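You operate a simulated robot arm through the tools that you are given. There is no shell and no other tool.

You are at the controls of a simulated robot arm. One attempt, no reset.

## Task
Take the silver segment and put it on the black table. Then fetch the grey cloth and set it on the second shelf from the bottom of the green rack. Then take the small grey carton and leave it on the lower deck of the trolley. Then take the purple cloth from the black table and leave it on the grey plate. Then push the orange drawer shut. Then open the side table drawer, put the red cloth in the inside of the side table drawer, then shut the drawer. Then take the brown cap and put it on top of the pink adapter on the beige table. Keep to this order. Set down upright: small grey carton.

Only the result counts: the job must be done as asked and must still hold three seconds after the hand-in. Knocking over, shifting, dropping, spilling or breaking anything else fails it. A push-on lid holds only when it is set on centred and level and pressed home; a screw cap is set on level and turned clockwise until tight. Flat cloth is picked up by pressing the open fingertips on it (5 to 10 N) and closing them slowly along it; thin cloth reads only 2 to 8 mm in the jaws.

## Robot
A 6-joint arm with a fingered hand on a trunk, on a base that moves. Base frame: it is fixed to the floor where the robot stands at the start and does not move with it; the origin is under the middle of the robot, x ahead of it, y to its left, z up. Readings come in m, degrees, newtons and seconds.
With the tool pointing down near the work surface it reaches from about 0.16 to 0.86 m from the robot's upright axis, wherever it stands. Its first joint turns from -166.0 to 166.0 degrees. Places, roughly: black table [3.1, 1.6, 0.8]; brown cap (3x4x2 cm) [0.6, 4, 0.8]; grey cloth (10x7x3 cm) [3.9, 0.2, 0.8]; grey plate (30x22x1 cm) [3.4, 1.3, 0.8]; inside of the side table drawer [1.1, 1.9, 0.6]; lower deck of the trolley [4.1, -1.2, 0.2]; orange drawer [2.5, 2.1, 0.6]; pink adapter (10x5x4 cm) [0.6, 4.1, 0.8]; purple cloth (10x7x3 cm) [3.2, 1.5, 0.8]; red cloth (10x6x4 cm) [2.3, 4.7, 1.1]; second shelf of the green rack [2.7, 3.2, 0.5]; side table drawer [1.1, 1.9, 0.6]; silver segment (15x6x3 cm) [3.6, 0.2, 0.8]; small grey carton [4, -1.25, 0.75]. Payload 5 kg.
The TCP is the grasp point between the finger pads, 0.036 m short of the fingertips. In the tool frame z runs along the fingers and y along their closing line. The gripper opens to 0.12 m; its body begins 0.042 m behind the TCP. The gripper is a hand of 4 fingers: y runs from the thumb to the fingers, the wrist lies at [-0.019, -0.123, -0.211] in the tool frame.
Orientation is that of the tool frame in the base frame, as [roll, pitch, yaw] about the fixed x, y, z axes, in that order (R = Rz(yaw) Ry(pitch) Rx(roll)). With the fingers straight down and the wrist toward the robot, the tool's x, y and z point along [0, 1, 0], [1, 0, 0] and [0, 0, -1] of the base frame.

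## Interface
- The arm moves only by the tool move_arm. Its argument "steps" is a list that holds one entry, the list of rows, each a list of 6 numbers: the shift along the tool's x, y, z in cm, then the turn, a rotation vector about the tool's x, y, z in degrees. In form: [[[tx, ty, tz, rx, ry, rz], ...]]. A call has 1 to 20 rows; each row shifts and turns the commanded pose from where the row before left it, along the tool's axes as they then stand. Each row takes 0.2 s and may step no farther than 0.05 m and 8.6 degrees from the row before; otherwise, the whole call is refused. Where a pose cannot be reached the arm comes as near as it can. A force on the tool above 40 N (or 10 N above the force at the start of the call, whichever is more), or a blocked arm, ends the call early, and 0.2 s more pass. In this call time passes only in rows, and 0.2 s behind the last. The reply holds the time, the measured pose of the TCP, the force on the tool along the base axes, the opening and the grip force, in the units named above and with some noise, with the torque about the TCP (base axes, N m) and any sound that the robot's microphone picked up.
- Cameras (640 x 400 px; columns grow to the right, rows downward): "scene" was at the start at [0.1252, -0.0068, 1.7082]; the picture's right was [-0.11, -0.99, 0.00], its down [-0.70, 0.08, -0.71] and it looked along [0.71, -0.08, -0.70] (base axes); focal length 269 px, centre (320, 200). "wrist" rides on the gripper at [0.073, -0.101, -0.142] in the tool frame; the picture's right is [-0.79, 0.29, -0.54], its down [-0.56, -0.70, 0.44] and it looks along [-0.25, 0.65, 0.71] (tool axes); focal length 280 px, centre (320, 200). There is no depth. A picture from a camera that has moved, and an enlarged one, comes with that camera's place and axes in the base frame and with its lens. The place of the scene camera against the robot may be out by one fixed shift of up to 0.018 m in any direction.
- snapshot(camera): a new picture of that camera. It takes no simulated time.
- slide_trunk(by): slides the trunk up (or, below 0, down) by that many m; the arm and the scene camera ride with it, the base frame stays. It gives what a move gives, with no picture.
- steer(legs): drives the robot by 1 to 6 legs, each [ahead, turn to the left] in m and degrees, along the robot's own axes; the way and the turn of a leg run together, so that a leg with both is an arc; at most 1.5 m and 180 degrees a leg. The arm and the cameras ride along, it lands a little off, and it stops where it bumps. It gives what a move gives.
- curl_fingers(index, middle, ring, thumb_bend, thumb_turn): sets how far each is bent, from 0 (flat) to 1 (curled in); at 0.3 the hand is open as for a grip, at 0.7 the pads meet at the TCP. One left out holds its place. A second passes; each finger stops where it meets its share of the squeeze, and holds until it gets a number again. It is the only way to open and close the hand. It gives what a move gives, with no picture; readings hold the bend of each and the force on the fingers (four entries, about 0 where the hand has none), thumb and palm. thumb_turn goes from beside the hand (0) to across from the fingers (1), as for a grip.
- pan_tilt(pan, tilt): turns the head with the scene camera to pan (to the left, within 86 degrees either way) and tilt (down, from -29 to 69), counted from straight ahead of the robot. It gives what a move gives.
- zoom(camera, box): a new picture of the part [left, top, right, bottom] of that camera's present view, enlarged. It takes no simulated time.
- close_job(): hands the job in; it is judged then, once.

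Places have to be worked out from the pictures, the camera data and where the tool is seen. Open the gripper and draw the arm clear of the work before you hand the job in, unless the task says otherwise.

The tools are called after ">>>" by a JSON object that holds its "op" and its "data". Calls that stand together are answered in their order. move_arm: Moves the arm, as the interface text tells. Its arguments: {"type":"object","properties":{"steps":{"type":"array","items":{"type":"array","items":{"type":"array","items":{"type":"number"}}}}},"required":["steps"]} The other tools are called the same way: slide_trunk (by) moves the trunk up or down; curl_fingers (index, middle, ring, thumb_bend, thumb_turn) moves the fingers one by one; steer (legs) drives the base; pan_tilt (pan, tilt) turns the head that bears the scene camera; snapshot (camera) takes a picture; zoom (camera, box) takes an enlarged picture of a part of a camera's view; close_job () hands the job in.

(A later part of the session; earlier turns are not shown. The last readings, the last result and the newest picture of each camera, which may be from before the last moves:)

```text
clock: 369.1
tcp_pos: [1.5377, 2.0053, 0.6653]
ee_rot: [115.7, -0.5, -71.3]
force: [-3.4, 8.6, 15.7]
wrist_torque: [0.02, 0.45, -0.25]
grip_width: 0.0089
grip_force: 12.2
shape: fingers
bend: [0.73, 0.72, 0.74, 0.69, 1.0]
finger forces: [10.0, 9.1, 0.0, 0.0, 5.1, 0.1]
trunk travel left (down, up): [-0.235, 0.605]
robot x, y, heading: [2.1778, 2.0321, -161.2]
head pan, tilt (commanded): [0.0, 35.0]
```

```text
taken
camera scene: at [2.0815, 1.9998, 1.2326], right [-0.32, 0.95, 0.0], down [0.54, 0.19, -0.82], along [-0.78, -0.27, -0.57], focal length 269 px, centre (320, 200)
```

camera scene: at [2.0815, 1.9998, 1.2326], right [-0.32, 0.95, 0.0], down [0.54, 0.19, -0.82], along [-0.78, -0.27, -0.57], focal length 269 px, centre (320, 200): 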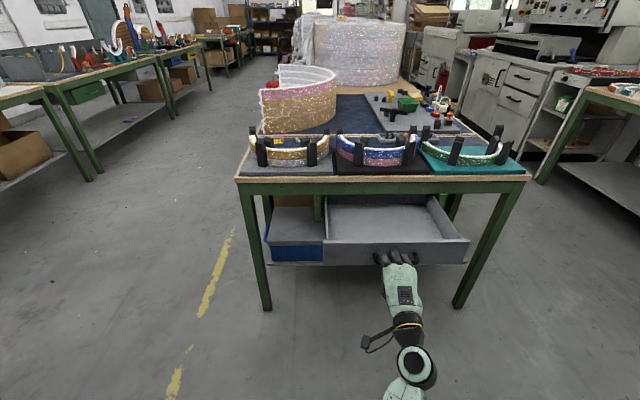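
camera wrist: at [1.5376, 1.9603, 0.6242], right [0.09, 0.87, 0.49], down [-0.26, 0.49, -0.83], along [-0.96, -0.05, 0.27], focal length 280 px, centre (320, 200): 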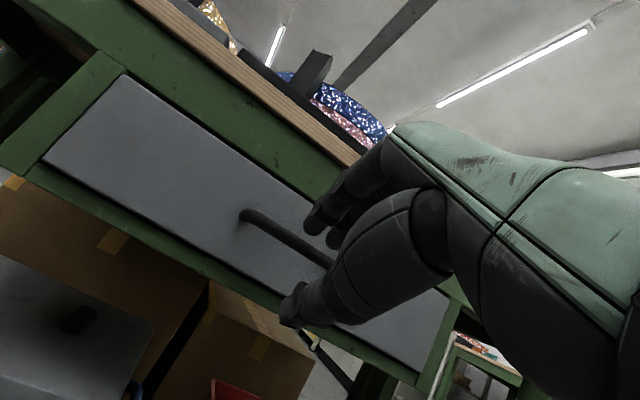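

Drawer is open about 22 cm. I release the bar and retreat the hand.

>>> {"op": "curl_fingers", "data": {"index": 0.5, "middle": 0.5, "ring": 0.5, "thumb_bend": 0.46}}

>>> {"op": "move_arm", "data": {"steps": [[[0, -0.8, -1.8, 0, 0, 0], [0, -0.8, -1.8, 0, 0, 0], [0, -0.4, -0.9, 0, 0, 0]]]}}

>>> {"op": "snapshot", "data": {"camera": "wrist"}}

>>> {"op": "snapshot", "data": {"camera": "scene"}}

```text
clock: 370.1
tcp_pos: [1.5378, 2.0037, 0.664]
ee_rot: [115.8, -0.5, -71.3]
force: [1.0, -0.5, -0.2]
wrist_torque: [-0.03, 0.02, 0.0]
grip_width: 0.0697
grip_force: 0.1
shape: fingers
bend: [0.5, 0.5, 0.5, 0.46, 1.0]
finger forces: [0.1, 0.0, 0.0, 0.0, 0.1, 0.0]
trunk travel left (down, up): [-0.235, 0.605]
robot x, y, heading: [2.175, 2.0369, -161.0]
head pan, tilt (commanded): [0.0, 35.0]
```

```text
clock: 370.9
tcp_pos: [1.5846, 2.0202, 0.666]
ee_rot: [115.8, -0.5, -71.3]
force: [-0.4, -1.0, -0.4]
wrist_torque: [-0.02, -0.01, -0.02]
grip_width: 0.0696
grip_force: 0.0
shape: fingers
bend: [0.5, 0.5, 0.5, 0.46, 1.0]
finger forces: [0.1, 0.0, 0.0, 0.0, 0.0, 0.0]
trunk travel left (down, up): [-0.235, 0.605]
robot x, y, heading: [2.1782, 2.0336, -161.0]
head pan, tilt (commanded): [0.0, 35.0]
```

```text
taken
camera wrist: at [1.7705, 2.0077, 0.6372], right [0.09, 0.87, 0.49], down [-0.27, 0.49, -0.83], along [-0.96, -0.06, 0.28], focal length 280 px, centre (320, 200)
```

wrist: 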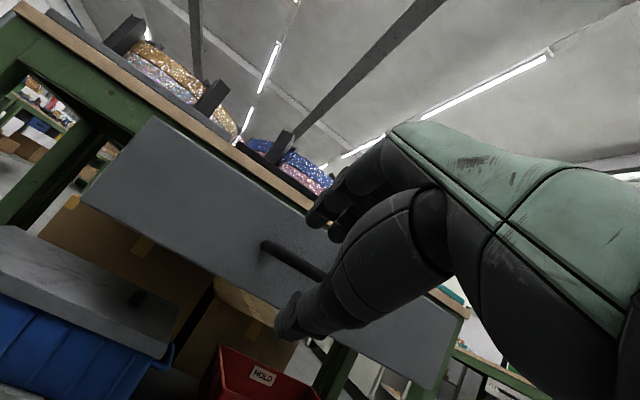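

```text
taken
camera scene: at [2.0799, 1.9987, 1.2324], right [-0.32, 0.95, 0.0], down [0.54, 0.19, -0.82], along [-0.77, -0.27, -0.57], focal length 269 px, centre (320, 200)
```

scene: 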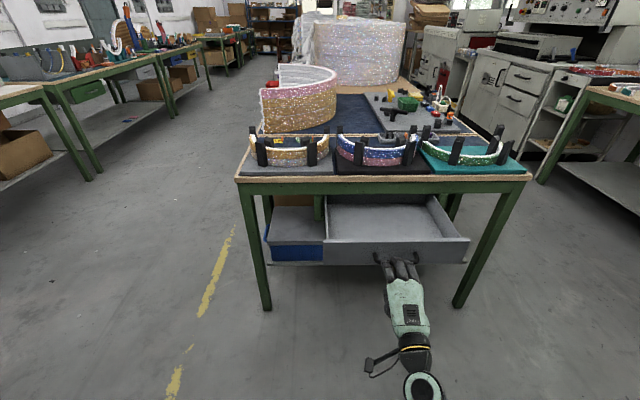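

The hand is free and the drawer stays open. I raise the trunk, bring the hand back to vertical, and then drive toward the wall shelf with the red cloth.

>>> {"op": "slide_trunk", "data": {"by": 0.4}}

>>> {"op": "move_arm", "data": {"steps": [[[0, 0, 0, 8, 0, 0], [0, 0, 0, 8, 0, 0], [0, 0, 0, 8, 0, 0], [0, 0, 0, 8, 0, 0], [0, 0, 0, 8, 0, 0], [0, 0, 0, 8, 0, 0], [0, 0, 0, 8, 0, 0], [0, 0, 0, 8, 0, 0]]]}}

>>> {"op": "snapshot", "data": {"camera": "scene"}}

```text
clock: 374.7
tcp_pos: [1.5844, 2.0203, 1.0661]
ee_rot: [115.8, -0.5, -71.4]
force: [-0.3, 0.3, -0.1]
wrist_torque: [-0.01, -0.02, 0.03]
grip_width: 0.0696
grip_force: 0.0
shape: fingers
bend: [0.5, 0.5, 0.5, 0.46, 1.0]
finger forces: [0.0, 0.1, 0.0, 0.1, 0.0, 0.0]
trunk travel left (down, up): [-0.635, 0.205]
robot x, y, heading: [2.18, 2.0354, -160.9]
head pan, tilt (commanded): [0.0, 35.0]
```

```text
clock: 376.5
tcp_pos: [1.5823, 2.0198, 1.0653]
ee_rot: [-179.9, -0.5, -71.4]
force: [0.0, 0.3, 0.0]
wrist_torque: [0.01, -0.03, 0.01]
grip_width: 0.0699
grip_force: 0.1
shape: fingers
bend: [0.5, 0.5, 0.5, 0.46, 1.0]
finger forces: [0.0, 0.0, 0.0, 0.1, 0.0, 0.1]
trunk travel left (down, up): [-0.635, 0.205]
robot x, y, heading: [2.1787, 2.0347, -161.1]
head pan, tilt (commanded): [0.0, 35.0]
```

```text
taken
camera scene: at [2.0786, 1.9984, 1.6322], right [-0.32, 0.95, 0.0], down [0.54, 0.19, -0.82], along [-0.77, -0.27, -0.57], focal length 269 px, centre (320, 200)
```

scene: 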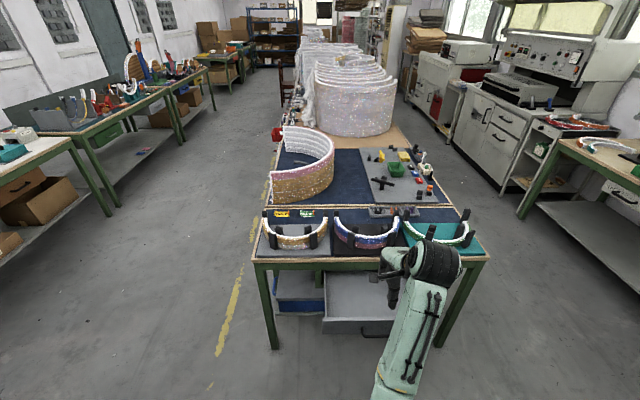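

Now I drive along the aisle to about U 2.6, L 2.9 and look toward the wall shelf where the red cloth should be.

>>> {"op": "steer", "data": {"legs": [[0, -85.7], [1.5, 0], [0.2, 0], [0, -58]]}}

>>> {"op": "pan_tilt", "data": {"pan": 0, "tilt": 30}}

>>> {"op": "snapshot", "data": {"camera": "scene"}}

```text
clock: 393.4
tcp_pos: [1.9693, 3.9704, 1.0658]
ee_rot: [179.8, -0.6, 145.5]
force: [0.2, 0.0, -0.1]
wrist_torque: [0.01, 0.0, -0.04]
grip_width: 0.0699
grip_force: 0.1
shape: fingers
bend: [0.5, 0.5, 0.5, 0.46, 1.0]
finger forces: [0.0, 0.1, 0.0, 0.0, 0.1, 0.0]
trunk travel left (down, up): [-0.635, 0.205]
robot x, y, heading: [1.5059, 3.5993, 55.9]
head pan, tilt (commanded): [0.0, 35.0]
```

```text
clock: 394.1
tcp_pos: [1.9697, 3.9698, 1.0659]
ee_rot: [179.7, -0.5, 145.5]
force: [-0.1, 1.1, -0.4]
wrist_torque: [0.01, -0.04, -0.03]
grip_width: 0.0699
grip_force: 0.0
shape: fingers
bend: [0.5, 0.5, 0.5, 0.46, 1.0]
finger forces: [0.0, 0.1, 0.1, 0.0, 0.0, 0.1]
trunk travel left (down, up): [-0.635, 0.205]
robot x, y, heading: [1.5005, 3.6037, 55.8]
head pan, tilt (commanded): [0.0, 30.0]
```

```text
taken
camera scene: at [1.5845, 3.7037, 1.6401], right [0.83, -0.56, 0.0], down [-0.28, -0.41, -0.87], along [0.49, 0.72, -0.5], focal length 269 px, centre (320, 200)
```

scene: 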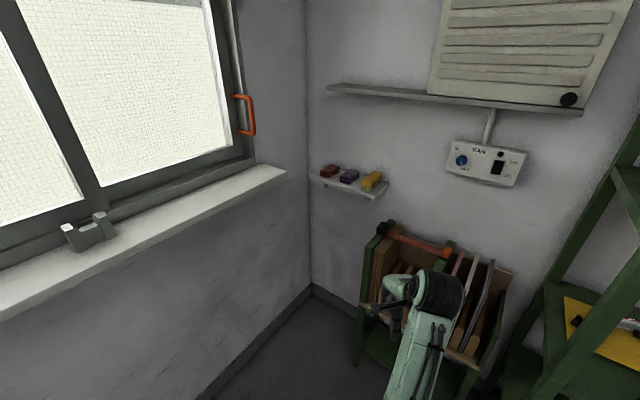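

The red cloth is on the small wall shelf beside purple and yellow ones. I zoom in for exact geometry.

>>> {"op": "zoom", "data": {"camera": "scene", "box": [280, 140, 420, 230]}}

>>> {"op": "snapshot", "data": {"camera": "wrist"}}

```text
4.44 times, centred on (350, 185) of scene
camera zoom: at [1.5845, 3.7037, 1.6401], right [0.83, -0.56, 0.0], down [-0.28, -0.41, -0.87], along [0.49, 0.72, -0.5], focal length 1196 px, centre (187, 267)
```

zoom: 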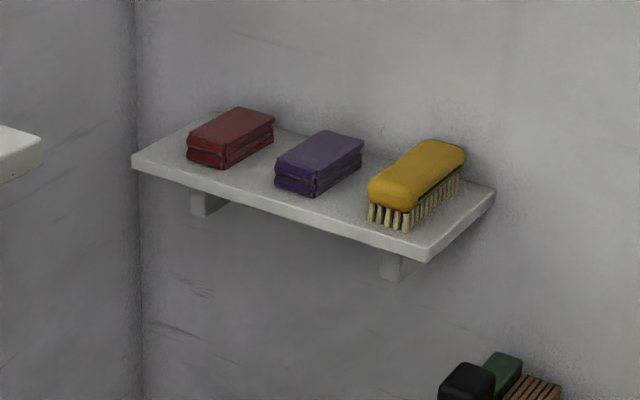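

```text
taken
camera wrist: at [1.8529, 3.927, 1.2081], right [0.82, -0.21, 0.54], down [0.06, -0.89, -0.45], along [0.57, 0.4, -0.71], focal length 280 px, centre (320, 200)
```

wrist: 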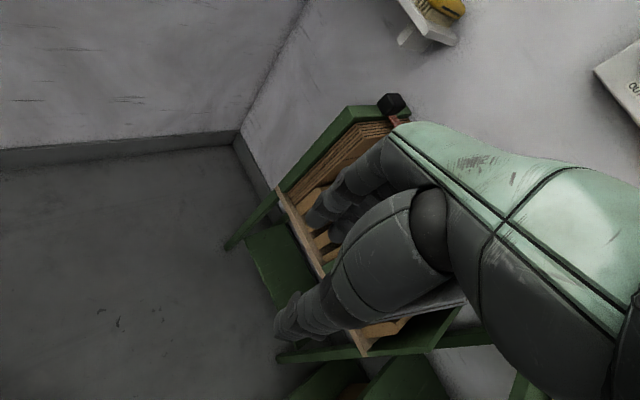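

Geometry: red cloth about U 3.69, L 3.65 on a shelf at z about 1.08 (front edge U 3.656, wall 3.81, another ledge at about 1.47 above), with its 6 cm side along the wall and a 4 cm gap to the purple one. I retract the arm, raise the trunk, and drive to about U 3.0, L 3.3.

>>> {"op": "move_arm", "data": {"steps": [[[0, -4, -1, 0, 0, 0], [0, -4, -1, 0, 0, 0], [0, -3, -1, 0, 0, 0]]]}}

>>> {"op": "slide_trunk", "data": {"by": 0.09}}

>>> {"op": "steer", "data": {"legs": [[0, 7.4], [0.55, 0], [0, -23]]}}

>>> {"op": "pan_tilt", "data": {"pan": 10, "tilt": 35}}

>>> {"op": "snapshot", "data": {"camera": "scene"}}

>>> {"op": "snapshot", "data": {"camera": "wrist"}}

```text
clock: 394.9
tcp_pos: [1.9283, 3.8986, 1.0311]
ee_rot: [179.5, -0.4, 145.5]
force: [0.0, 0.6, 0.0]
wrist_torque: [0.06, -0.02, -0.01]
grip_width: 0.0699
grip_force: 0.0
shape: fingers
bend: [0.5, 0.5, 0.5, 0.46, 1.0]
finger forces: [0.1, 0.1, 0.1, 0.1, 0.1, 0.1]
out of reach, approached as far as the arm can: row 1, 2, 3
trunk travel left (down, up): [-0.635, 0.205]
robot x, y, heading: [1.5024, 3.6029, 56.0]
head pan, tilt (commanded): [0.0, 30.0]
```

```text
clock: 396.1
tcp_pos: [1.9274, 3.8986, 1.1218]
ee_rot: [179.7, -0.4, 145.5]
force: [0.5, -0.2, -0.1]
wrist_torque: [-0.07, 0.0, 0.03]
grip_width: 0.0698
grip_force: 0.0
shape: fingers
bend: [0.5, 0.5, 0.5, 0.46, 1.0]
finger forces: [0.0, 0.0, 0.1, 0.0, 0.0, 0.1]
trunk travel left (down, up): [-0.725, 0.115]
robot x, y, heading: [1.504, 3.5988, 55.9]
head pan, tilt (commanded): [0.0, 30.0]
```

```text
clock: 401.6
tcp_pos: [2.2408, 4.2559, 1.1211]
ee_rot: [179.6, -0.4, 129.3]
force: [0.1, -0.1, 0.0]
wrist_torque: [0.0, 0.02, 0.0]
grip_width: 0.0698
grip_force: 0.1
shape: fingers
bend: [0.5, 0.5, 0.5, 0.46, 1.0]
finger forces: [0.0, 0.0, 0.0, 0.1, 0.1, 0.1]
trunk travel left (down, up): [-0.725, 0.115]
robot x, y, heading: [1.7473, 4.0912, 39.9]
head pan, tilt (commanded): [0.0, 30.0]
```

```text
clock: 402.3
tcp_pos: [2.2412, 4.2568, 1.1227]
ee_rot: [179.6, -0.4, 129.4]
force: [-0.2, 0.7, 0.1]
wrist_torque: [0.03, 0.03, 0.0]
grip_width: 0.0698
grip_force: 0.1
shape: fingers
bend: [0.5, 0.5, 0.5, 0.46, 1.0]
finger forces: [0.0, 0.0, 0.0, 0.0, 0.0, 0.0]
trunk travel left (down, up): [-0.725, 0.115]
robot x, y, heading: [1.7536, 4.0884, 40.1]
head pan, tilt (commanded): [10.0, 35.0]
```

```text
taken
camera scene: at [1.8432, 4.1774, 1.7224], right [0.76, -0.65, 0.0], down [-0.37, -0.44, -0.82], along [0.53, 0.63, -0.57], focal length 269 px, centre (320, 200)
```

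scene: 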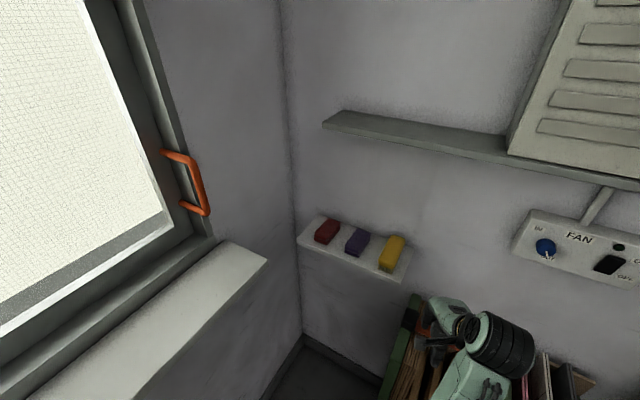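

```text
taken
camera wrist: at [2.116, 4.2482, 1.2638], right [0.72, -0.43, 0.54], down [-0.19, -0.87, -0.45], along [0.66, 0.23, -0.71], focal length 280 px, centre (320, 200)
```

wrist: 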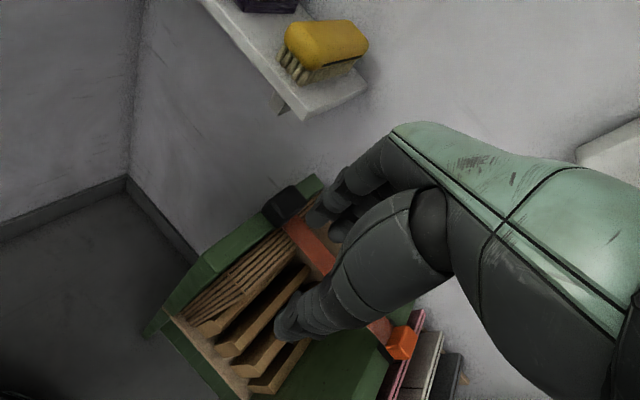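

Closer now. I zoom on the shelf for the precise cloth position.

>>> {"op": "zoom", "data": {"camera": "scene", "box": [280, 195, 420, 285]}}

```text
4.44 times, centred on (350, 240) of scene
camera zoom: at [1.8432, 4.1774, 1.7224], right [0.76, -0.65, 0.0], down [-0.37, -0.44, -0.82], along [0.53, 0.63, -0.57], focal length 1196 px, centre (187, 22)
```

zoom: 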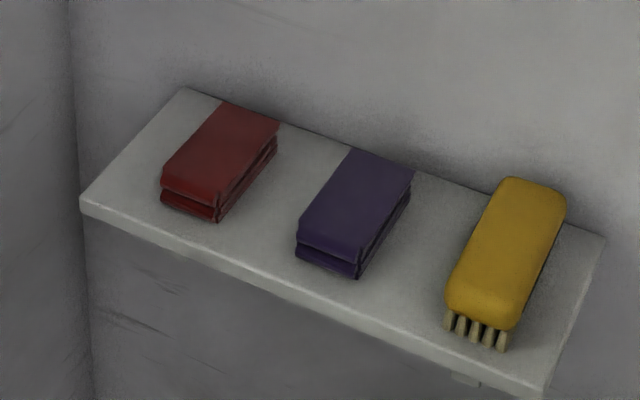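

The cloth is at U 3.68-3.78, L 3.656-3.707, shelf top z about 1.086, cloth 2.5 cm thick; 6.5 cm gap to the purple one. I turn the hand so it will close along the wall (thumb in the gap), moving left in front of the shelf.

>>> {"op": "curl_fingers", "data": {"index": 0.43, "middle": 0.43, "ring": 0.43, "thumb_bend": 0.43}}

>>> {"op": "move_arm", "data": {"steps": [[[0, 0, -2, 0, 0, -7.75], [0, 0, -2, 0, 0, -7.75], [0, 0, -2, 0, 0, -7.75], [0, 0, 0, 0, 0, -7.75], [0, 0, 0, 0, 0, -7.75], [0, 0, 0, 0, 0, -7.75], [0, 0, 0, 0, 0, -7.75], [0, 0, 0, 0, 0, -7.75], [0, 0, 0, 0, 0, -7.75]]]}}

>>> {"op": "snapshot", "data": {"camera": "scene"}}

```text
clock: 403.3
tcp_pos: [2.2411, 4.2573, 1.1215]
ee_rot: [179.6, -0.3, 129.3]
force: [0.2, 0.0, -0.1]
wrist_torque: [-0.02, 0.01, 0.0]
grip_width: 0.0848
grip_force: 0.0
shape: fingers
bend: [0.43, 0.43, 0.43, 0.43, 0.99]
finger forces: [0.0, 0.0, 0.0, 0.0, 0.0, 0.0]
trunk travel left (down, up): [-0.725, 0.115]
robot x, y, heading: [1.7532, 4.0926, 39.7]
head pan, tilt (commanded): [10.0, 35.0]
```

```text
clock: 405.3
tcp_pos: [2.3218, 4.3376, 1.0168]
ee_rot: [179.5, 0.3, -160.8]
force: [0.4, -0.7, -1.1]
wrist_torque: [0.02, -0.03, -0.01]
grip_width: 0.0849
grip_force: 0.1
shape: fingers
bend: [0.43, 0.43, 0.43, 0.43, 0.99]
finger forces: [0.0, 0.0, 0.0, 0.0, 0.0, 0.1]
out of reach, approached as far as the arm can: row 1, 2, 3, 4, 5, 6, 7, 8, 9
trunk travel left (down, up): [-0.725, 0.115]
robot x, y, heading: [1.7489, 4.0881, 40.0]
head pan, tilt (commanded): [10.0, 35.0]
```

```text
taken
camera scene: at [1.8445, 4.1784, 1.7223], right [0.76, -0.65, 0.0], down [-0.37, -0.44, -0.82], along [0.53, 0.63, -0.57], focal length 269 px, centre (320, 200)
```

scene: 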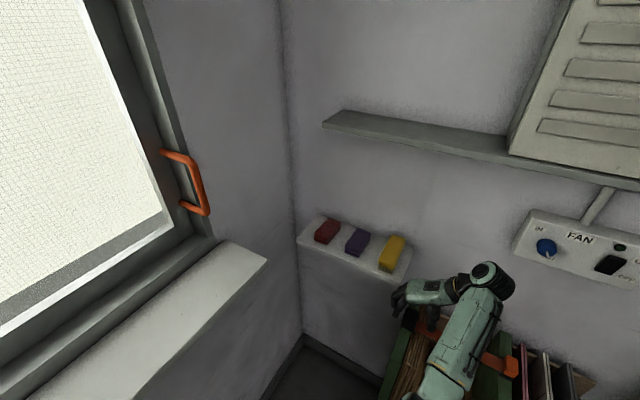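

All rows were flagged out of reach (the start pose was commanded inside the arm's inner limit), and the hand sagged lower. I move it outward and left, in front of the shelf, to get back into the reachable region.

>>> {"op": "move_arm", "data": {"steps": [[[0, 3, -1, 0, 0, 0], [0, 4, 0, 0, 0, 0], [0, 4, 0, 0, 0, 0]]]}}

>>> {"op": "snapshot", "data": {"camera": "scene"}}

>>> {"op": "snapshot", "data": {"camera": "wrist"}}

```text
clock: 405.7
tcp_pos: [2.3185, 4.3425, 1.0204]
ee_rot: [-179.9, -0.3, -162.1]
force: [6.1, -27.8, -5.9]
wrist_torque: [0.73, 0.39, -0.89]
grip_width: 0.0849
grip_force: 14.1
shape: fingers
bend: [0.43, 0.43, 0.5, 0.43, 0.99]
finger forces: [0.0, 0.0, 28.4, 0.0, 0.0, 0.0]
trunk travel left (down, up): [-0.725, 0.115]
robot x, y, heading: [1.7492, 4.0887, 39.2]
head pan, tilt (commanded): [10.0, 35.0]
stopped in row 1: the force on the tool passed its limit at 44 N (the readings are from after the stop); the commanded pose is now the measured one
```

```text
taken
camera scene: at [1.8464, 4.1723, 1.7223], right [0.76, -0.65, 0.0], down [-0.38, -0.43, -0.82], along [0.53, 0.62, -0.57], focal length 269 px, centre (320, 200)
```

scene: 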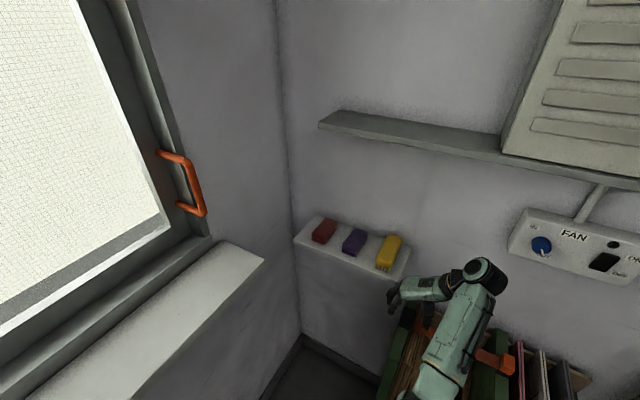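

```text
taken
camera wrist: at [2.2821, 4.2258, 1.1643], right [0.67, 0.52, 0.54], down [0.75, -0.5, -0.45], along [0.03, 0.7, -0.72], focal length 280 px, centre (320, 200)
```

wrist: 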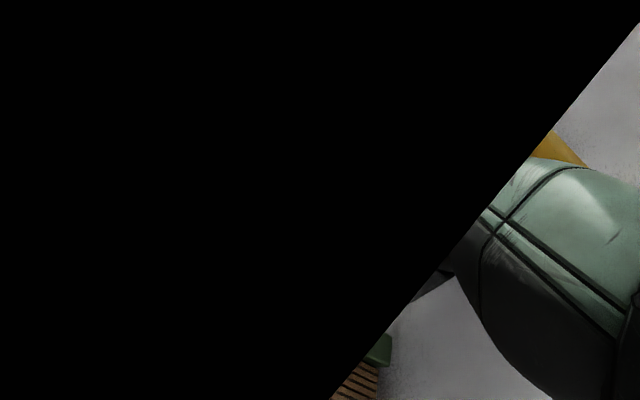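

The ring finger touched the shelf's right end/bracket. I back off to the right and upward in small steps.

>>> {"op": "move_arm", "data": {"steps": [[[0, -1.5, 0, 0, 0, 0], [0, -2, 0, 0, 0, 0]]]}}

>>> {"op": "snapshot", "data": {"camera": "scene"}}

>>> {"op": "zoom", "data": {"camera": "scene", "box": [290, 200, 530, 350]}}

```text
clock: 406.3
tcp_pos: [2.333, 4.3198, 1.0161]
ee_rot: [179.7, 0.0, -161.7]
force: [0.9, -0.2, -0.1]
wrist_torque: [0.02, 0.01, 0.0]
grip_width: 0.085
grip_force: 0.1
shape: fingers
bend: [0.43, 0.43, 0.43, 0.43, 0.99]
finger forces: [0.0, 0.0, 0.0, 0.1, 0.1, 0.0]
out of reach, approached as far as the arm can: row 1, 2
trunk travel left (down, up): [-0.725, 0.115]
robot x, y, heading: [1.7489, 4.0908, 39.7]
head pan, tilt (commanded): [10.0, 35.0]
```

```text
taken
camera scene: at [1.844, 4.1758, 1.7225], right [0.76, -0.65, 0.0], down [-0.37, -0.44, -0.82], along [0.53, 0.62, -0.57], focal length 269 px, centre (320, 200)
```

scene: 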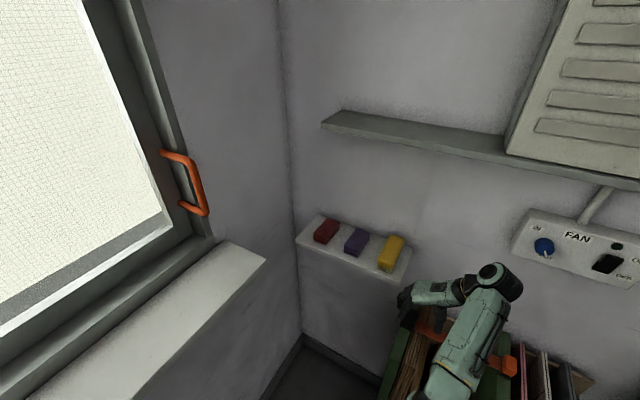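

```text
2.67 times, centred on (410, 275) of scene
camera zoom: at [1.844, 4.1758, 1.7225], right [0.76, -0.65, 0.0], down [-0.37, -0.44, -0.82], along [0.53, 0.62, -0.57], focal length 717 px, centre (80, 0)
```

zoom: 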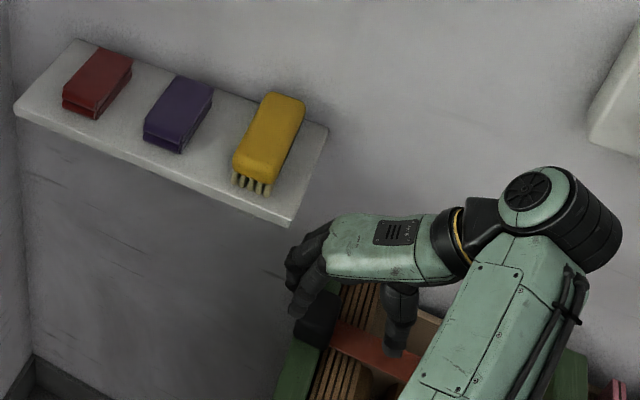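

The hand hovers close over the bookcase with the hammer. I move straight up to get clear.

>>> {"op": "move_arm", "data": {"steps": [[[0, 0, -2, 0, 0, 0], [0, 0, -3, 0, 0, 0]]]}}

>>> {"op": "zoom", "data": {"camera": "scene", "box": [290, 200, 530, 350]}}

```text
clock: 406.9
tcp_pos: [2.354, 4.3348, 1.0421]
ee_rot: [179.9, -0.1, -161.7]
force: [0.8, -5.6, -2.2]
wrist_torque: [-0.09, -0.02, 0.0]
grip_width: 0.0851
grip_force: 2.5
shape: fingers
bend: [0.43, 0.46, 0.43, 0.43, 0.99]
finger forces: [0.1, 5.2, 0.1, 0.0, 0.1, 0.0]
out of reach, approached as far as the arm can: row 1, 2
trunk travel left (down, up): [-0.725, 0.115]
robot x, y, heading: [1.7496, 4.0925, 39.3]
head pan, tilt (commanded): [10.0, 35.0]
```

```text
2.67 times, centred on (410, 275) of scene
camera zoom: at [1.8455, 4.1744, 1.7223], right [0.76, -0.65, 0.0], down [-0.37, -0.43, -0.82], along [0.53, 0.62, -0.57], focal length 717 px, centre (80, 0)
```

zoom: 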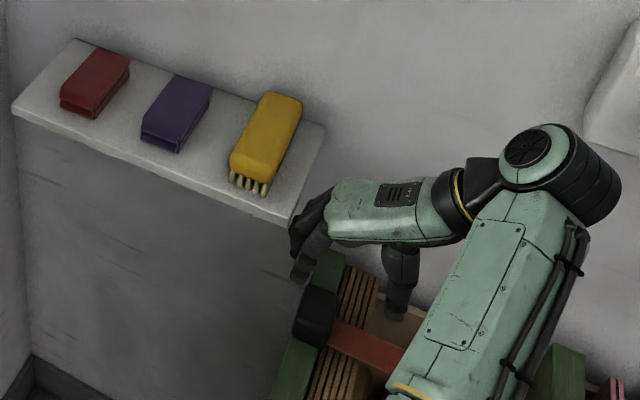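

The limit is the wrist yaw relative to the arm's azimuth, so I must stand further right of the shelf. First I move the hand right off the shelf end, raise the trunk, and back away.

>>> {"op": "move_arm", "data": {"steps": [[[0, -2, 0, 0, 0, 0], [0, -2, 0, 0, 0, 0]]]}}

>>> {"op": "slide_trunk", "data": {"by": 0.11}}

>>> {"op": "zoom", "data": {"camera": "scene", "box": [290, 200, 530, 350]}}

```text
clock: 407.5
tcp_pos: [2.3712, 4.3022, 1.0367]
ee_rot: [179.8, 0.1, -161.7]
force: [-0.7, -0.3, -0.9]
wrist_torque: [0.02, 0.03, -0.03]
grip_width: 0.085
grip_force: 0.0
shape: fingers
bend: [0.43, 0.43, 0.43, 0.43, 0.99]
finger forces: [0.1, 0.0, 0.0, 0.0, 0.0, 0.0]
out of reach, approached as far as the arm can: row 1, 2
trunk travel left (down, up): [-0.725, 0.115]
robot x, y, heading: [1.7505, 4.0919, 39.5]
head pan, tilt (commanded): [10.0, 35.0]
```

```text
clock: 408.9
tcp_pos: [2.3715, 4.3052, 1.1455]
ee_rot: [179.8, 0.0, -161.7]
force: [0.7, 0.5, 0.0]
wrist_torque: [-0.02, 0.0, -0.02]
grip_width: 0.0851
grip_force: 0.0
shape: fingers
bend: [0.43, 0.43, 0.43, 0.43, 0.99]
finger forces: [0.0, 0.0, 0.0, 0.0, 0.0, 0.1]
trunk travel left (down, up): [-0.835, 0.005]
robot x, y, heading: [1.7482, 4.0904, 39.7]
head pan, tilt (commanded): [10.0, 35.0]
```

```text
2.67 times, centred on (410, 275) of scene
camera zoom: at [1.8436, 4.1772, 1.8323], right [0.76, -0.65, 0.0], down [-0.37, -0.44, -0.82], along [0.53, 0.62, -0.57], focal length 717 px, centre (80, 0)
```

zoom: 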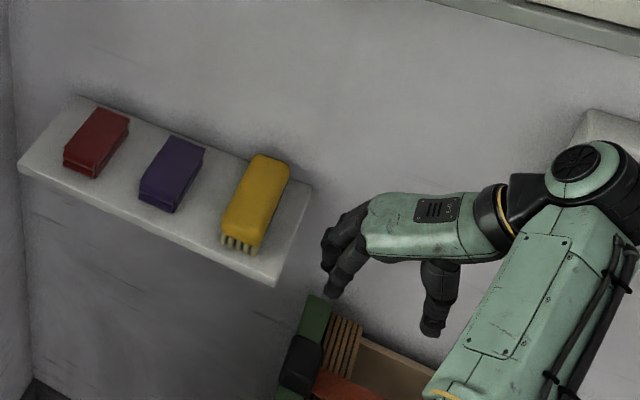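

The hand is clear above everything. I back the base off, turn the wrist back to normal, and retract.

>>> {"op": "steer", "data": {"legs": [[-0.3, 0]]}}

>>> {"op": "move_arm", "data": {"steps": [[[0, 0, 0, 0, 0, 8], [0, 0, 0, 0, 0, 8], [0, 0, 0, 0, 0, 8], [0, 0, 0, 0, 0, 8], [0, 0, 0, 0, 0, 8], [0, 0, 0, 0, 0, 8], [0, 0, 0, 0, 0, 8], [0, 0, 0, 0, 0, 8]]]}}

>>> {"op": "snapshot", "data": {"camera": "scene"}}

```text
clock: 411.1
tcp_pos: [2.1396, 4.114, 1.1452]
ee_rot: [179.9, -0.1, -161.7]
force: [-0.4, 0.7, 0.1]
wrist_torque: [0.01, 0.05, -0.03]
grip_width: 0.085
grip_force: 0.1
shape: fingers
bend: [0.43, 0.43, 0.43, 0.43, 0.99]
finger forces: [0.0, 0.0, 0.2, 0.1, 0.1, 0.0]
trunk travel left (down, up): [-0.835, 0.005]
robot x, y, heading: [1.5202, 3.898, 39.6]
head pan, tilt (commanded): [10.0, 35.0]
```

```text
clock: 412.9
tcp_pos: [2.1376, 4.1119, 1.1452]
ee_rot: [-180.0, -0.2, 134.2]
force: [-1.2, -0.3, 0.6]
wrist_torque: [0.0, 0.0, 0.01]
grip_width: 0.0848
grip_force: 0.1
shape: fingers
bend: [0.43, 0.43, 0.43, 0.43, 0.99]
finger forces: [0.0, 0.0, 0.0, 0.0, 0.0, 0.1]
trunk travel left (down, up): [-0.835, 0.005]
robot x, y, heading: [1.5205, 3.8968, 39.6]
head pan, tilt (commanded): [10.0, 35.0]
```

```text
taken
camera scene: at [1.6112, 3.9864, 1.8324], right [0.76, -0.65, 0.0], down [-0.37, -0.44, -0.82], along [0.53, 0.62, -0.57], focal length 269 px, centre (320, 200)
```

scene: 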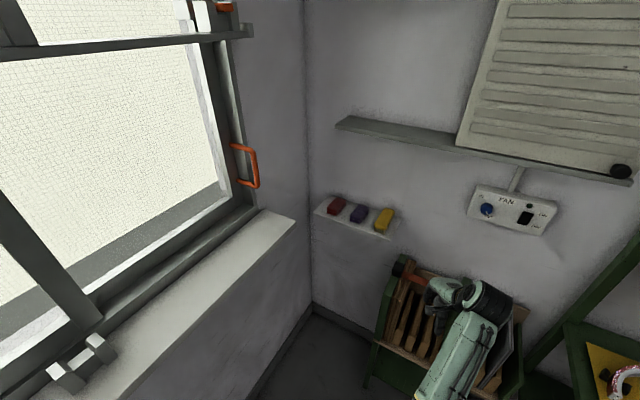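

Wrist is back to normal. I bring the hand in front of the body, then shift the base right to about U 3.05, L 3.08 and face the shelf diagonally.

>>> {"op": "move_arm", "data": {"steps": [[[4, -1.5, 0, 0, 0, 0], [4, -1.5, 0, 0, 0, 0], [4, -1.5, 0, 0, 0, 0], [4, -1.5, 0, 0, 0, 0], [4, -1.5, 0, 0, 0, 0], [4, -1.5, 0, 0, 0, 0]]]}}

>>> {"op": "steer", "data": {"legs": [[0, -37.7], [0.35, 0], [0, 57]]}}

>>> {"op": "pan_tilt", "data": {"pan": 0, "tilt": 40}}

>>> {"op": "snapshot", "data": {"camera": "scene"}}

>>> {"op": "zoom", "data": {"camera": "scene", "box": [220, 130, 420, 255]}}

```text
clock: 414.3
tcp_pos: [1.9042, 4.2225, 1.1464]
ee_rot: [179.9, 0.0, 134.3]
force: [-0.5, -0.2, 0.6]
wrist_torque: [0.01, 0.0, 0.01]
grip_width: 0.0849
grip_force: 0.1
shape: fingers
bend: [0.43, 0.43, 0.43, 0.43, 0.99]
finger forces: [0.0, 0.0, 0.0, 0.1, 0.1, 0.0]
trunk travel left (down, up): [-0.835, 0.005]
robot x, y, heading: [1.5177, 3.8977, 39.7]
head pan, tilt (commanded): [10.0, 35.0]
```

```text
clock: 421.8
tcp_pos: [2.1224, 4.3462, 1.1479]
ee_rot: [-180.0, -0.2, 154.2]
force: [-0.4, 0.2, -0.5]
wrist_torque: [0.02, -0.01, 0.03]
grip_width: 0.0852
grip_force: 0.1
shape: fingers
bend: [0.43, 0.43, 0.43, 0.43, 0.99]
finger forces: [0.0, 0.0, 0.0, 0.0, 0.1, 0.1]
trunk travel left (down, up): [-0.835, 0.005]
robot x, y, heading: [1.8699, 3.9077, 59.6]
head pan, tilt (commanded): [10.0, 35.0]
```

```text
clock: 422.6
tcp_pos: [2.123, 4.3469, 1.1467]
ee_rot: [-180.0, -0.1, 154.3]
force: [0.2, -0.5, -0.5]
wrist_torque: [0.02, -0.01, -0.03]
grip_width: 0.0851
grip_force: 0.1
shape: fingers
bend: [0.43, 0.43, 0.43, 0.43, 0.99]
finger forces: [0.1, 0.0, 0.0, 0.0, 0.1, 0.1]
trunk travel left (down, up): [-0.835, 0.005]
robot x, y, heading: [1.8674, 3.9125, 59.5]
head pan, tilt (commanded): [0.0, 40.0]
```

```text
taken
camera scene: at [1.9403, 4.0111, 1.8248], right [0.86, -0.51, 0.0], down [-0.33, -0.55, -0.77], along [0.39, 0.66, -0.64], focal length 269 px, centre (320, 200)
```

scene: 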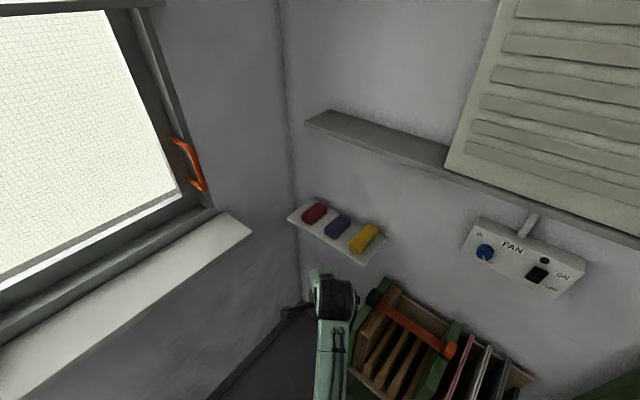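

```text
3.20 times, centred on (320, 192) of scene
camera zoom: at [1.9403, 4.0111, 1.8248], right [0.86, -0.51, 0.0], down [-0.33, -0.55, -0.77], along [0.39, 0.66, -0.64], focal length 861 px, centre (320, 224)
```

zoom: 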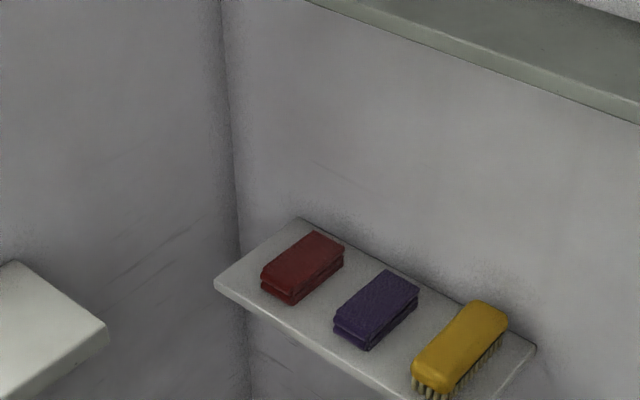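

Everything is consistent: cloth front centre at about U 3.67, L 3.68. From here the wrist needs only about 45° extra yaw. I turn the hand in place.

>>> {"op": "move_arm", "data": {"steps": [[[0, 0, 0, 0, 0, -7.5], [0, 0, 0, 0, 0, -7.5], [0, 0, 0, 0, 0, -7.5], [0, 0, 0, 0, 0, -7.5], [0, 0, 0, 0, 0, -7.5], [0, 0, 0, 0, 0, -7.3]]]}}

>>> {"op": "snapshot", "data": {"camera": "scene"}}

```text
clock: 423.9
tcp_pos: [2.1231, 4.3464, 1.1479]
ee_rot: [179.9, -0.2, -160.9]
force: [0.0, -1.1, 0.6]
wrist_torque: [0.03, 0.03, -0.01]
grip_width: 0.0852
grip_force: 0.1
shape: fingers
bend: [0.43, 0.43, 0.43, 0.43, 0.99]
finger forces: [0.1, 0.1, 0.1, 0.0, 0.1, 0.0]
trunk travel left (down, up): [-0.835, 0.005]
robot x, y, heading: [1.8729, 3.9071, 59.6]
head pan, tilt (commanded): [0.0, 40.0]
```

```text
taken
camera scene: at [1.9411, 4.0115, 1.8248], right [0.86, -0.51, 0.0], down [-0.33, -0.55, -0.77], along [0.39, 0.66, -0.64], focal length 269 px, centre (320, 200)
```

scene: 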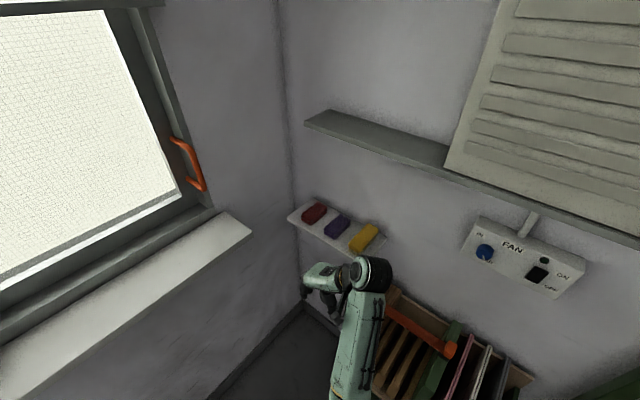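

Now I move left in front of the shelf to line up with the red cloth, rising a little.

>>> {"op": "move_arm", "data": {"steps": [[[0, 4, -1, 0, 0, 0], [0, 4, -1, 0, 0, 0], [0, 4, -1, 0, 0, 0], [0, 4, -1, 0, 0, 0], [0, 4, -1, 0, 0, 0], [0, 4, 0, 0, 0, 0], [0, 3.6, 0, 0, 0, 0]]]}}

>>> {"op": "snapshot", "data": {"camera": "scene"}}

>>> {"op": "snapshot", "data": {"camera": "wrist"}}

```text
clock: 425.6
tcp_pos: [2.0359, 4.5991, 1.2008]
ee_rot: [179.7, 0.1, -161.2]
force: [9.6, -26.2, 9.7]
wrist_torque: [-0.12, -0.16, -0.17]
grip_width: 0.0705
grip_force: 15.8
shape: fingers
bend: [0.53, 0.6, 0.44, 0.43, 0.99]
finger forces: [13.4, 15.7, 1.1, 0.0, 0.0, 0.0]
trunk travel left (down, up): [-0.835, 0.005]
robot x, y, heading: [1.8702, 3.9049, 59.4]
head pan, tilt (commanded): [0.0, 40.0]
```

```text
taken
camera scene: at [1.9436, 3.9984, 1.8255], right [0.86, -0.51, -0.01], down [-0.33, -0.55, -0.77], along [0.39, 0.66, -0.64], focal length 269 px, centre (320, 200)
```

scene: 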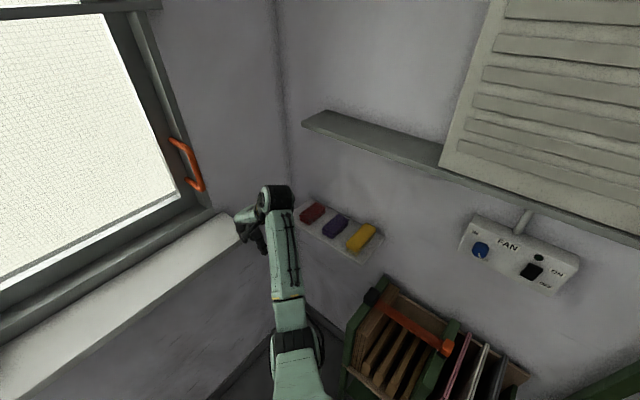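

```text
taken
camera wrist: at [2.0002, 4.4801, 1.3436], right [0.65, 0.53, 0.54], down [0.76, -0.48, -0.45], along [0.03, 0.7, -0.71], focal length 280 px, centre (320, 200)
```

wrist: 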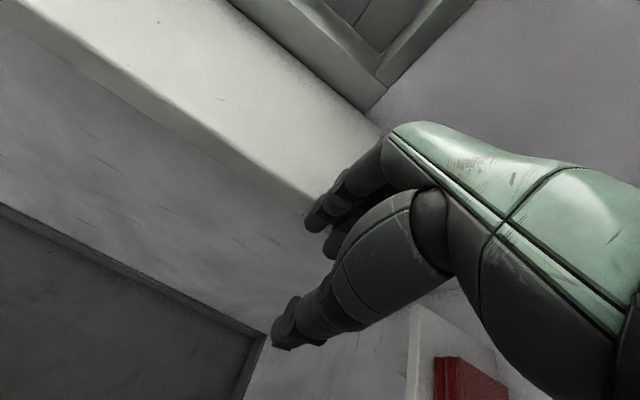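

The fingers touched the window sill's end (it reaches further out than I judged, up to U about 3.44). I back off to the right, then go forward over the shelf instead, and check.

>>> {"op": "move_arm", "data": {"steps": [[[0, -3, 0, 0, 0, 0], [0, -3, 0, 0, 0, 0], [0, -2, -1, 0, 0, 0]]]}}

>>> {"op": "snapshot", "data": {"camera": "wrist"}}

```text
clock: 426.4
tcp_pos: [2.0606, 4.5305, 1.2082]
ee_rot: [179.7, -0.2, -160.9]
force: [-0.2, 0.1, 0.0]
wrist_torque: [0.05, -0.01, -0.02]
grip_width: 0.0849
grip_force: 0.0
shape: fingers
bend: [0.43, 0.43, 0.43, 0.43, 0.99]
finger forces: [0.0, 0.0, 0.0, 0.0, 0.0, 0.0]
trunk travel left (down, up): [-0.835, 0.005]
robot x, y, heading: [1.8695, 3.9097, 59.4]
head pan, tilt (commanded): [0.0, 40.0]
```

```text
taken
camera wrist: at [2.0247, 4.4122, 1.3502], right [0.65, 0.53, 0.54], down [0.76, -0.48, -0.45], along [0.02, 0.7, -0.71], focal length 280 px, centre (320, 200)
```

wrist: 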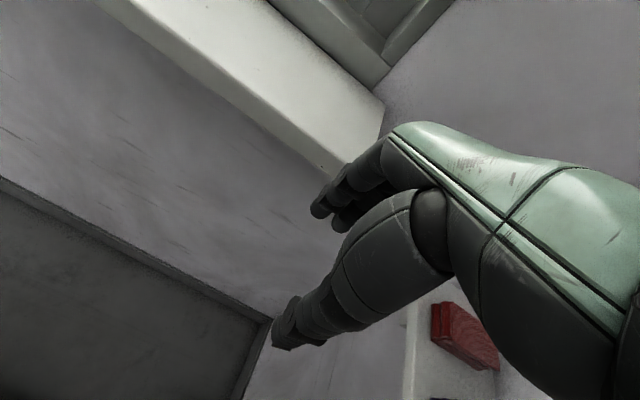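

Clear. To keep the wrist below and in front of the upper ledge, I tilt the hand 30° (fingers toward the wall) before moving forward over the shelf.

>>> {"op": "move_arm", "data": {"steps": [[[0, 0, 0, 0, -7.5, 0], [0, 0, 0, 0, -7.5, 0], [0, 0, 0, 0, -7.5, 0], [0, 0, 0, 0, -7.5, 0]]]}}

>>> {"op": "snapshot", "data": {"camera": "scene"}}

>>> {"op": "snapshot", "data": {"camera": "wrist"}}

```text
clock: 427.4
tcp_pos: [2.0592, 4.531, 1.2084]
ee_rot: [179.8, 30.0, -161.2]
force: [-0.3, -0.3, -0.6]
wrist_torque: [-0.01, -0.01, 0.01]
grip_width: 0.0845
grip_force: 0.1
shape: fingers
bend: [0.43, 0.43, 0.43, 0.43, 0.99]
finger forces: [0.0, 0.1, 0.0, 0.0, 0.0, 0.1]
trunk travel left (down, up): [-0.835, 0.005]
robot x, y, heading: [1.8673, 3.9094, 59.4]
head pan, tilt (commanded): [0.0, 40.0]
```

```text
taken
camera scene: at [1.9391, 4.01, 1.825], right [0.86, -0.51, 0.0], down [-0.33, -0.55, -0.77], along [0.39, 0.66, -0.64], focal length 269 px, centre (320, 200)
```

scene: 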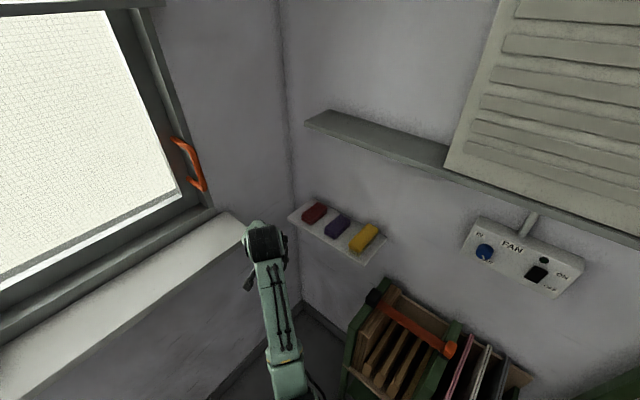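

```text
taken
camera wrist: at [1.9649, 4.3927, 1.295], right [0.29, 0.41, 0.87], down [0.9, -0.43, -0.1], along [0.33, 0.81, -0.49], focal length 280 px, centre (320, 200)
```

wrist: 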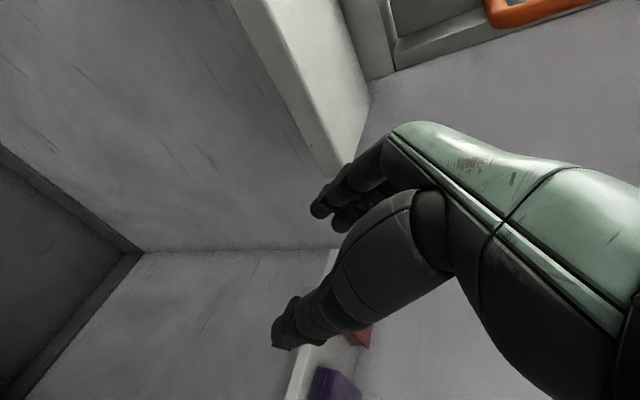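

Tilt is right. I go forward over the shelf about 28 cm at a height clear of the cloths.

>>> {"op": "move_arm", "data": {"steps": [[[-3.26, 0, 2.26, 0, 0, 0], [-3.26, 0, 2.26, 0, 0, 0], [-3.26, 0, 2.26, 0, 0, 0], [-3.26, 0, 2.26, 0, 0, 0], [-3.26, 0, 2.26, 0, 0, 0], [-3.26, 0, 2.26, 0, 0, 0]]]}}

>>> {"op": "snapshot", "data": {"camera": "scene"}}

>>> {"op": "snapshot", "data": {"camera": "wrist"}}

```text
clock: 428.8
tcp_pos: [2.2866, 4.6101, 1.1872]
ee_rot: [179.9, 29.8, -161.1]
force: [0.1, 0.5, 0.3]
wrist_torque: [0.01, -0.01, 0.02]
grip_width: 0.0849
grip_force: 0.1
shape: fingers
bend: [0.43, 0.43, 0.43, 0.43, 0.99]
finger forces: [0.0, 0.0, 0.0, 0.0, 0.0, 0.0]
trunk travel left (down, up): [-0.835, 0.005]
robot x, y, heading: [1.867, 3.9117, 59.8]
head pan, tilt (commanded): [0.0, 40.0]
```

```text
taken
camera scene: at [1.9427, 4.0118, 1.8247], right [0.86, -0.51, 0.0], down [-0.33, -0.55, -0.77], along [0.39, 0.66, -0.64], focal length 269 px, centre (320, 200)
```

scene: 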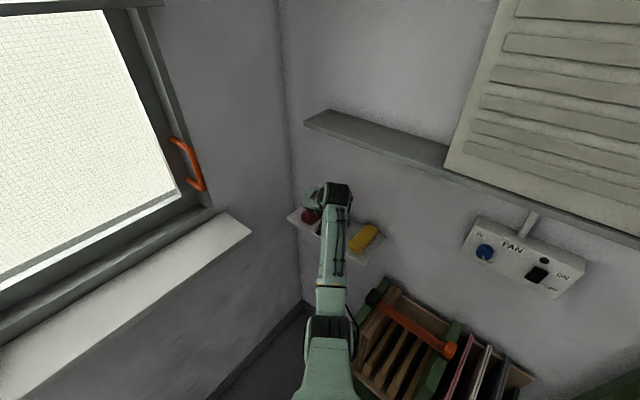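

```text
taken
camera wrist: at [2.1924, 4.471, 1.274], right [0.3, 0.41, 0.86], down [0.9, -0.43, -0.11], along [0.33, 0.81, -0.49], focal length 280 px, centre (320, 200)
```

wrist: 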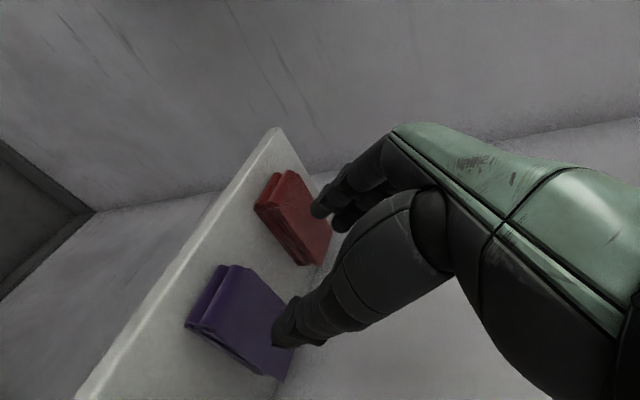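

The wrist view confirms: cloth U 3.67-3.777, L 3.66-3.704. I move 7.5 cm left, then approach along the finger direction.

>>> {"op": "move_arm", "data": {"steps": [[[0, 3.8, 0, 0, 0, 0], [0, 3.7, 0, 0, 0, 0], [-0.1, 0, 2, 0, 0, 0], [-0.1, 0, 2, 0, 0, 0]]]}}

>>> {"op": "snapshot", "data": {"camera": "wrist"}}

>>> {"op": "zoom", "data": {"camera": "scene", "box": [240, 150, 420, 270]}}

```text
clock: 429.8
tcp_pos: [2.2793, 4.6876, 1.1532]
ee_rot: [179.9, 30.0, -161.1]
force: [-0.2, -0.5, 0.4]
wrist_torque: [-0.04, 0.01, -0.01]
grip_width: 0.0849
grip_force: 0.0
shape: fingers
bend: [0.43, 0.43, 0.43, 0.43, 0.99]
finger forces: [0.0, 0.1, 0.0, 0.1, 0.0, 0.0]
trunk travel left (down, up): [-0.835, 0.005]
robot x, y, heading: [1.87, 3.9112, 59.3]
head pan, tilt (commanded): [0.0, 40.0]
```

```text
taken
camera wrist: at [2.1861, 4.5495, 1.2406], right [0.3, 0.41, 0.86], down [0.9, -0.43, -0.11], along [0.33, 0.81, -0.49], focal length 280 px, centre (320, 200)
```

wrist: 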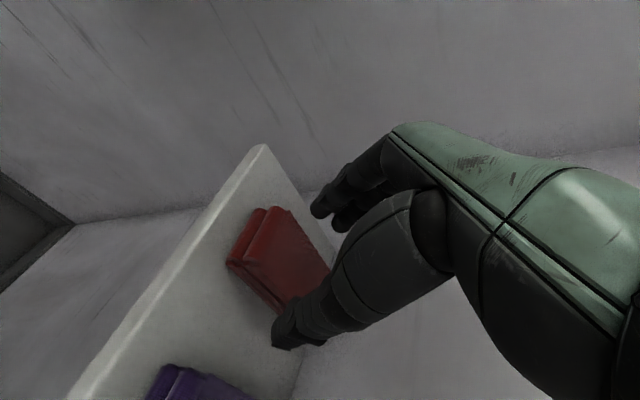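

```text
3.33 times, centred on (330, 210) of scene
camera zoom: at [1.9412, 4.0119, 1.8248], right [0.86, -0.51, 0.0], down [-0.33, -0.55, -0.77], along [0.39, 0.66, -0.64], focal length 897 px, centre (287, 167)
```

zoom: 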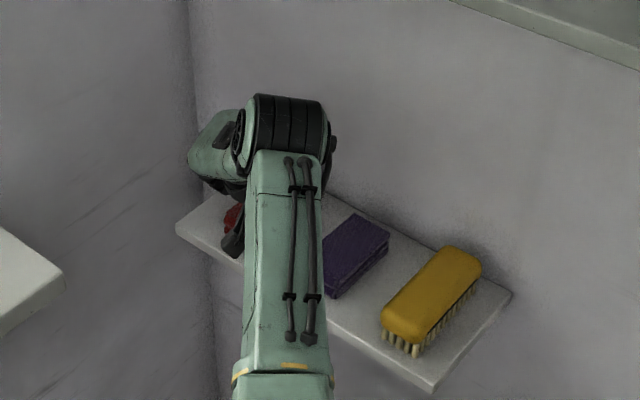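

The cloth lies between thumb and fingers. I go in the last 2.6 cm and close.

>>> {"op": "move_arm", "data": {"steps": [[[0, 0, 1.4, 0, 0, 0], [0, 0, 1.2, 0, 0, 0]]]}}

>>> {"op": "curl_fingers", "data": {"index": 0.54, "middle": 0.54, "ring": 0.54, "thumb_bend": 0.54}}

>>> {"op": "curl_fingers", "data": {"index": 0.66, "middle": 0.66, "ring": 0.66, "thumb_bend": 0.66}}

>>> {"op": "snapshot", "data": {"camera": "wrist"}}

```text
clock: 430.4
tcp_pos: [2.2923, 4.6915, 1.1314]
ee_rot: [-180.0, 29.9, -161.0]
force: [-0.6, 0.3, -0.3]
wrist_torque: [-0.05, 0.02, -0.02]
grip_width: 0.085
grip_force: 0.1
shape: fingers
bend: [0.43, 0.43, 0.43, 0.43, 0.99]
finger forces: [0.0, 0.0, 0.1, 0.0, 0.0, 0.0]
trunk travel left (down, up): [-0.835, 0.005]
robot x, y, heading: [1.8698, 3.9105, 59.2]
head pan, tilt (commanded): [0.0, 40.0]
```

```text
clock: 431.4
tcp_pos: [2.2917, 4.6919, 1.1308]
ee_rot: [179.9, 29.9, -161.1]
force: [-0.9, -0.1, 0.1]
wrist_torque: [0.02, -0.01, -0.03]
grip_width: 0.0561
grip_force: 1.7
shape: fingers
bend: [0.53, 0.53, 0.54, 0.53, 1.0]
finger forces: [0.9, 1.0, 0.1, 0.0, 1.6, 0.0]
trunk travel left (down, up): [-0.835, 0.005]
robot x, y, heading: [1.8674, 3.9054, 59.3]
head pan, tilt (commanded): [0.0, 40.0]
```

```text
clock: 432.4
tcp_pos: [2.2914, 4.6911, 1.1324]
ee_rot: [179.9, 30.0, -161.0]
force: [0.5, 0.4, 0.1]
wrist_torque: [0.0, 0.0, 0.03]
grip_width: 0.0531
grip_force: 17.4
shape: fingers
bend: [0.57, 0.59, 0.66, 0.54, 1.0]
finger forces: [8.0, 9.3, 0.1, 0.0, 17.0, 0.0]
trunk travel left (down, up): [-0.835, 0.005]
robot x, y, heading: [1.8699, 3.9078, 59.3]
head pan, tilt (commanded): [0.0, 40.0]
```

```text
taken
camera wrist: at [2.198, 4.5531, 1.2187], right [0.3, 0.41, 0.86], down [0.9, -0.43, -0.1], along [0.33, 0.81, -0.49], focal length 280 px, centre (320, 200)
```

wrist: 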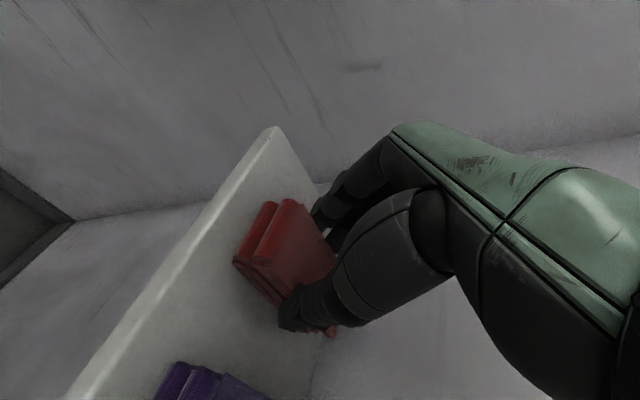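

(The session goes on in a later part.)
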